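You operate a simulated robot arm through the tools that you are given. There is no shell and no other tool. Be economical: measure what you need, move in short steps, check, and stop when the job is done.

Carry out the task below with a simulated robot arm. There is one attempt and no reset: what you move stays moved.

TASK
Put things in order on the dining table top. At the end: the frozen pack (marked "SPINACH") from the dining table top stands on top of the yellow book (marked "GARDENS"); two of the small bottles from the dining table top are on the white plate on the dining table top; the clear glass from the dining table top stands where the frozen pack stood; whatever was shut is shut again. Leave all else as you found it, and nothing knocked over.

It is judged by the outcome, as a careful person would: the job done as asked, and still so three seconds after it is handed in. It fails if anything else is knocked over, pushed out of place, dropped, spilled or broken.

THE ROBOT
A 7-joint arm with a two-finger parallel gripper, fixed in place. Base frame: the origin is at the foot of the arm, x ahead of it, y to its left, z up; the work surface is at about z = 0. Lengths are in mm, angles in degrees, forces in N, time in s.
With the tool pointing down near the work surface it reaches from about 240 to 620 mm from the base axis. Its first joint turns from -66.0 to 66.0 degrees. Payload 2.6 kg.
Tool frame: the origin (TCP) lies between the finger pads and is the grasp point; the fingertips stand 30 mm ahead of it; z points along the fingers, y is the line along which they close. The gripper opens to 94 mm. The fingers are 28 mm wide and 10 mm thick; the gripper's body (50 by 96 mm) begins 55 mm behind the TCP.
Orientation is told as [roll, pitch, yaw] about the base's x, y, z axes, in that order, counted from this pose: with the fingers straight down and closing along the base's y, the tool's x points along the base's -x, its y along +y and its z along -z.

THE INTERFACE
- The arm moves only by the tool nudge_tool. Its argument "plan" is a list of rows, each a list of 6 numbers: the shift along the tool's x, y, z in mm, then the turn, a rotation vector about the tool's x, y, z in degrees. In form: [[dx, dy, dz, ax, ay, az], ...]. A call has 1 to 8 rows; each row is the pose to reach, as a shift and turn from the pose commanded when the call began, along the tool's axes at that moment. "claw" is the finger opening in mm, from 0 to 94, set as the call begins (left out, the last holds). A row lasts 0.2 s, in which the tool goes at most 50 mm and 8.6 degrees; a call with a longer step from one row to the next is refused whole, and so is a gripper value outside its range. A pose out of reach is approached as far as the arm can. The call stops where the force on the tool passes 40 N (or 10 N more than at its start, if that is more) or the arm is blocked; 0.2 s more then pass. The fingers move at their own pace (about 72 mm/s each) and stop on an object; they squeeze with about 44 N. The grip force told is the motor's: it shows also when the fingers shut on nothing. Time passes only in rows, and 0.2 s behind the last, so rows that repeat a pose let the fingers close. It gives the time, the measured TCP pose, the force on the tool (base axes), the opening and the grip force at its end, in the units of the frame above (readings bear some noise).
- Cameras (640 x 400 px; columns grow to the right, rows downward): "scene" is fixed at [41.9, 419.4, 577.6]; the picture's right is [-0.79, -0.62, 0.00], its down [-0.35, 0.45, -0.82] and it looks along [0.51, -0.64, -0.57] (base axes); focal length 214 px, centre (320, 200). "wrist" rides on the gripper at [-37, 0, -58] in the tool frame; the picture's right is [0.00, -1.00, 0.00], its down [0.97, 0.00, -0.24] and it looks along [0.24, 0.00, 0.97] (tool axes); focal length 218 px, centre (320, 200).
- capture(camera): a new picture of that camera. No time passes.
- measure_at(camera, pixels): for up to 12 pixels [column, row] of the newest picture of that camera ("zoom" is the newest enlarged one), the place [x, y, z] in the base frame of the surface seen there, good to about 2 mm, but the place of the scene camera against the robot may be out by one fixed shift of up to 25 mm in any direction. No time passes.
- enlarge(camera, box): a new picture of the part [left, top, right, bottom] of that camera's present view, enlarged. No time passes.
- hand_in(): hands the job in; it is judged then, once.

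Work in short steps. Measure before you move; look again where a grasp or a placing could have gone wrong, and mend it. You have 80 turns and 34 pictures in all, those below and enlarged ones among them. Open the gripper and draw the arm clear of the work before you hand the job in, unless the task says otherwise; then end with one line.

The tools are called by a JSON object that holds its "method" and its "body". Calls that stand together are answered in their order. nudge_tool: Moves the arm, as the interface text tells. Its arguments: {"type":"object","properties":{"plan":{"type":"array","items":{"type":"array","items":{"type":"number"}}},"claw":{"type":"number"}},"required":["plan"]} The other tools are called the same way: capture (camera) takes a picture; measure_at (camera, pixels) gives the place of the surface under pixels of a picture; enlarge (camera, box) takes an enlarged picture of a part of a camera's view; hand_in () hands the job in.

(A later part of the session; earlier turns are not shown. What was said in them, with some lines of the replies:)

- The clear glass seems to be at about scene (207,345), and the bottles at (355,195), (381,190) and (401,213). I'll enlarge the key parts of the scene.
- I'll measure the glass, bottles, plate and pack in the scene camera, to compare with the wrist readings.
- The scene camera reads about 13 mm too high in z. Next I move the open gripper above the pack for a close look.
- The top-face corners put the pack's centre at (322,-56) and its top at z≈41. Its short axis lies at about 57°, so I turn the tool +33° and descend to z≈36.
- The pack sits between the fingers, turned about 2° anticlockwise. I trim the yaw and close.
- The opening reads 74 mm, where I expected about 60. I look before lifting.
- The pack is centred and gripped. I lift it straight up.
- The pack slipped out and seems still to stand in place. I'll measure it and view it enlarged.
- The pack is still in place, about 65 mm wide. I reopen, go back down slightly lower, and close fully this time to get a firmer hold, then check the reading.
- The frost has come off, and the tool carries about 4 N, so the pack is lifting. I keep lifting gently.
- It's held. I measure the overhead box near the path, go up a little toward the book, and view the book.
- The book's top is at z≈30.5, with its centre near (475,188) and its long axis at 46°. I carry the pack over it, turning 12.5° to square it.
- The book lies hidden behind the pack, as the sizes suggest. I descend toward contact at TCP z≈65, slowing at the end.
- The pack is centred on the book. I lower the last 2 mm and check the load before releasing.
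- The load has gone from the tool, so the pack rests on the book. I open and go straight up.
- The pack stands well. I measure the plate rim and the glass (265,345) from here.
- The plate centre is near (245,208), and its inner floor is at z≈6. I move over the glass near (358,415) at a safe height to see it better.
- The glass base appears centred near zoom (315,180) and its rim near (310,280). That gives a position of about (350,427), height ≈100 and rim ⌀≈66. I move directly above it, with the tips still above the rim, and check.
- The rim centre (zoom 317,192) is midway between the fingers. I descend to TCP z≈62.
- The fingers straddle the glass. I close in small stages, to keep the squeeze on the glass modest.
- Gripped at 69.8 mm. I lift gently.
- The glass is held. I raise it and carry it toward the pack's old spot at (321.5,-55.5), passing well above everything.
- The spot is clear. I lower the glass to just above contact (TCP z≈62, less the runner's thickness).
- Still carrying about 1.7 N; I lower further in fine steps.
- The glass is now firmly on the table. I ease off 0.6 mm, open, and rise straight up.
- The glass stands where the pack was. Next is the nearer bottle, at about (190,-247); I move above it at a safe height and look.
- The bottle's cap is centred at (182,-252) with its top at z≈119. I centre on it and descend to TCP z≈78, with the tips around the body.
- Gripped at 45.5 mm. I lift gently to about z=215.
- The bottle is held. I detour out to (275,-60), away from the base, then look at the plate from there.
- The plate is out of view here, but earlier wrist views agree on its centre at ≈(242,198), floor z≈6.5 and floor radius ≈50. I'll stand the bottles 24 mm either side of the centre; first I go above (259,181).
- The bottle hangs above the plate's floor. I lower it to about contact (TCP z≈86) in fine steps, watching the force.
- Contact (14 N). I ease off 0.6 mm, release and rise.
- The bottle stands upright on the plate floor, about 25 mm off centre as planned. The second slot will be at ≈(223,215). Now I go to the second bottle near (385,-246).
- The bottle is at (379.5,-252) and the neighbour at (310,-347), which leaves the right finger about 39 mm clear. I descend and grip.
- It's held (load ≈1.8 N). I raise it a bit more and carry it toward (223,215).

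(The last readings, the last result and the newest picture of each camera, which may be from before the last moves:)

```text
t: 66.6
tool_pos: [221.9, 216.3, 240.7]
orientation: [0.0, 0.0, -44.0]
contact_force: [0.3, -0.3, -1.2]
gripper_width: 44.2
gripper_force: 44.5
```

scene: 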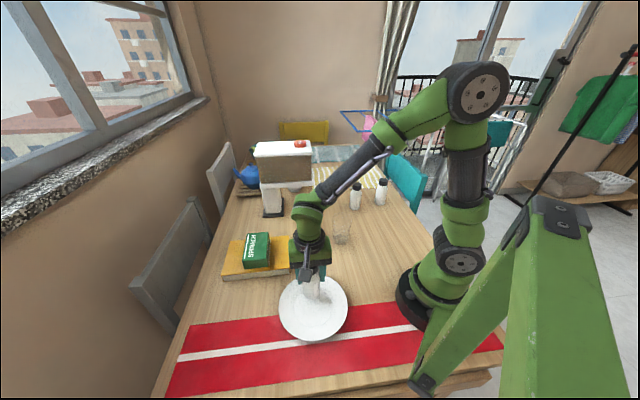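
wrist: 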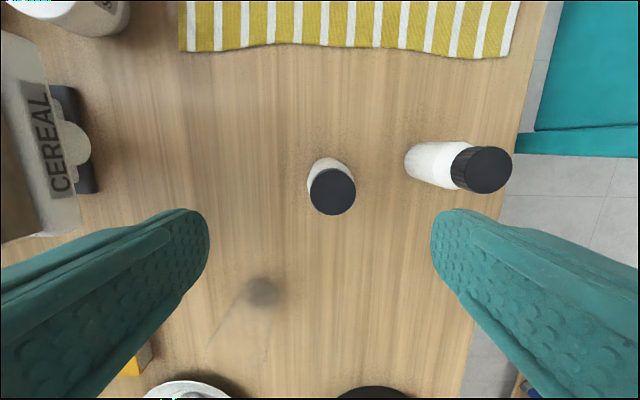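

The tool is above the second slot, at about 49 mm between bottle centres. I descend to TCP z≈100 and check the view.

{"method": "nudge_tool", "body": {"plan": [[0, 0, 25, 0, 0, 0], [0, 0, 55, 0, 0, 0], [0, 0, 85, 0, 0, 0], [0, 0, 110, 0, 0, 0], [0, 0, 128, 0, 0, 0], [0, 0, 138, 0, 0, 0], [0, 0, 138, 0, 0, 0]]}}

{"method": "enlarge", "body": {"camera": "scene", "box": [240, 220, 400, 360]}}

```text
t: 68.2
tool_pos: [220.0, 215.4, 103.2]
orientation: [0.0, 0.1, -44.0]
contact_force: [1.0, -0.1, -1.5]
gripper_width: 43.9
gripper_force: 44.0
```

```text
2.86 times, centred on (320, 290) of scene
```

zoom: 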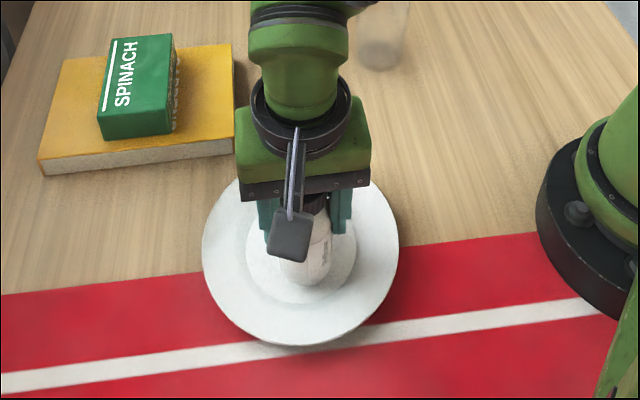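

The bottle hangs near the inner floor's front edge (zoom ≈ (303,287)). I measure the plate profile there to be sure it will stand fully on the flat.

{"method": "measure_at", "body": {"camera": "zoom", "pixels": [[303, 283], [303, 291], [303, 295], [303, 299], [303, 304], [303, 309], [303, 315], [303, 325], [303, 335], [260, 270], [250, 250], [352, 245]]}}

```text
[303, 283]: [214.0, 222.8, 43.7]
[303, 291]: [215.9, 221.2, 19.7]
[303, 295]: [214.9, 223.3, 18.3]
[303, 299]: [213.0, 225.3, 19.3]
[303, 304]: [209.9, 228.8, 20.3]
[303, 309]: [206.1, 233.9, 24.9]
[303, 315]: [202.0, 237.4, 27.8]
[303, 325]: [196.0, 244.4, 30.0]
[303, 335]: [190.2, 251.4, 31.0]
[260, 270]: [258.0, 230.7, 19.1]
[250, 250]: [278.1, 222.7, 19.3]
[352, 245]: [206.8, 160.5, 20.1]
```

The bottle's front face is about 6–7 mm inside the flat's edge, so this is good. I lower it in fine steps.

{"method": "nudge_tool", "body": {"plan": [[0, 0, 6, 0, 0, 0], [0, 0, 11, 0, 0, 0], [0, 0, 13.5, 0, 0, 0], [0, 0, 15, 0, 0, 0], [0, 0, 15, 0, 0, 0]]}}

{"method": "nudge_tool", "body": {"plan": [[0, 0, 0.6, 0, 0, 0], [0, 0, 1.2, 0, 0, 0], [0, 0, 1.2, 0, 0, 0]]}}

```text
t: 69.4
tool_pos: [222.0, 215.5, 87.0]
orientation: [0.1, 0.0, -44.0]
contact_force: [-0.9, -0.2, 1.8]
gripper_width: 43.9
gripper_force: 44.2
```

```text
t: 70.2
tool_pos: [221.1, 215.2, 86.6]
orientation: [0.1, 0.1, -44.2]
contact_force: [-6.2, -8.7, 34.2]
gripper_width: 44.0
gripper_force: 44.5
```

Firm contact (34 N). I back off 1.2 mm before releasing.

{"method": "nudge_tool", "body": {"plan": [[0, 0, -0.6, 0, 0, 0], [0, 0, -1.1, 0, 0, 0], [0, 0, -1.1, 0, 0, 0]]}}

```text
t: 71.0
tool_pos: [220.4, 215.9, 87.8]
orientation: [0.1, -0.1, -43.9]
contact_force: [-0.7, -5.8, 23.4]
gripper_width: 43.9
gripper_force: 43.9
```

{"method": "nudge_tool", "body": {"plan": [[0, 0, -0.6, 0, 0, 0], [0, 0, -1.2, 0, 0, 0], [0, 0, -1.2, 0, 0, 0]]}}

```text
t: 71.8
tool_pos: [220.7, 216.6, 87.4]
orientation: [-0.1, 0.0, -44.0]
contact_force: [0.1, -0.7, -2.3]
gripper_width: 43.9
gripper_force: 43.6
```

{"method": "nudge_tool", "body": {"plan": [[0, 0, 0.5, 0, 0, 0], [0, 0, 0.5, 0, 0, 0]]}}

```text
t: 72.4
tool_pos: [220.1, 215.2, 88.2]
orientation: [-0.1, 0.0, -44.0]
contact_force: [0.5, -0.7, -1.0]
gripper_width: 44.0
gripper_force: 43.6
```

The bottle is within a fraction of a millimetre of the plate, so I release and rise straight up.

{"method": "nudge_tool", "body": {"plan": [[0, 0, 0, 0, 0, 0], [0, 0, 0, 0, 0, 0], [0, 0, 0, 0, 0, 0], [0, 0, -15, 0, 0, 0], [0, 0, -45, 0, 0, 0], [0, 0, -90, 0, 0, 0], [0, 0, -130, 0, 0, 0], [0, 0, -165, 0, 0, 0]], "claw": 94}}

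{"method": "capture", "body": {"camera": "wrist"}}

```text
t: 74.2
tool_pos: [219.9, 213.1, 251.3]
orientation: [0.0, 0.0, -44.0]
contact_force: [-0.3, 0.3, 0.2]
gripper_width: 94.3
gripper_force: 0.0
```

```text
3 pictures are left
```

wrist: 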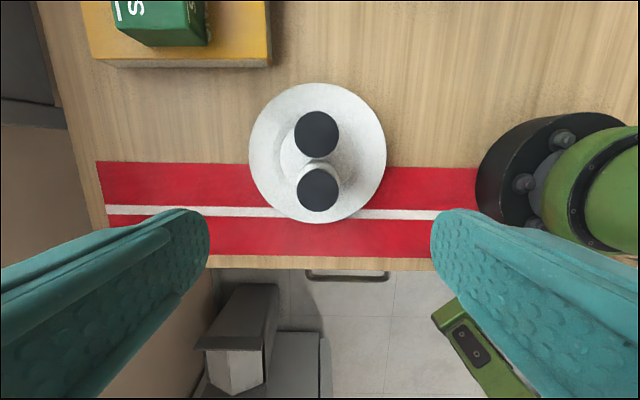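

Both bottles stand upright on the plate. I withdraw the arm up and away, then check the whole scene.

{"method": "nudge_tool", "body": {"plan": [[0, 0, -35, 0, 0, 0], [-20, -6, -70, 0, 0, 0], [-65, -18, -80, 0, 0, 0], [-110, -31, -80, 0, 0, 0], [-155, -43, -80, 0, 0, 0], [-200, -56, -80, 0, 0, 0], [-245, -68, -80, 0, 0, 0], [-280, -78, -80, 0, 0, 0]]}}

{"method": "capture", "body": {"camera": "scene"}}

{"method": "enlarge", "body": {"camera": "scene", "box": [200, 130, 440, 350]}}

```text
t: 76.0
tool_pos: [366.1, -38.5, 332.4]
orientation: [-0.1, 0.0, -44.0]
contact_force: [0.5, -1.1, 0.4]
gripper_width: 94.0
gripper_force: 0.1
```

```text
2 pictures are left
```

scene: 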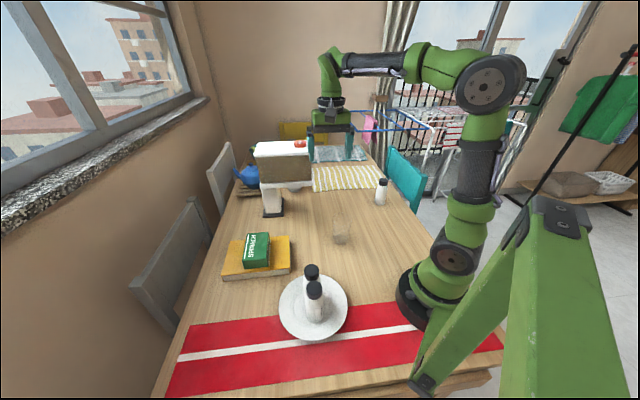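

```text
1.82 times, centred on (320, 240) of scene
```

zoom: 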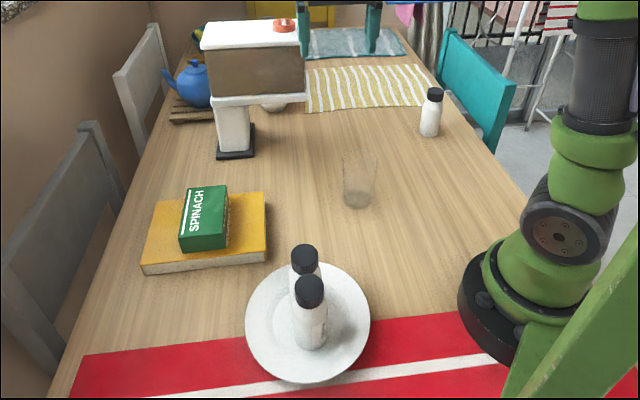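

The scene picture shows everything in place, the gripper is open and the arm is clear. I hand in.

{"method": "hand_in", "body": {}}

```text
The job is handed in.
```

The job is handed in: the spinach pack is on the yellow book, two bottles stand on the white plate, and the clear glass stands where the pack was. The pack slipped from the gripper on the first lift but never left its spot, nothing was knocked over, and nothing needed opening.
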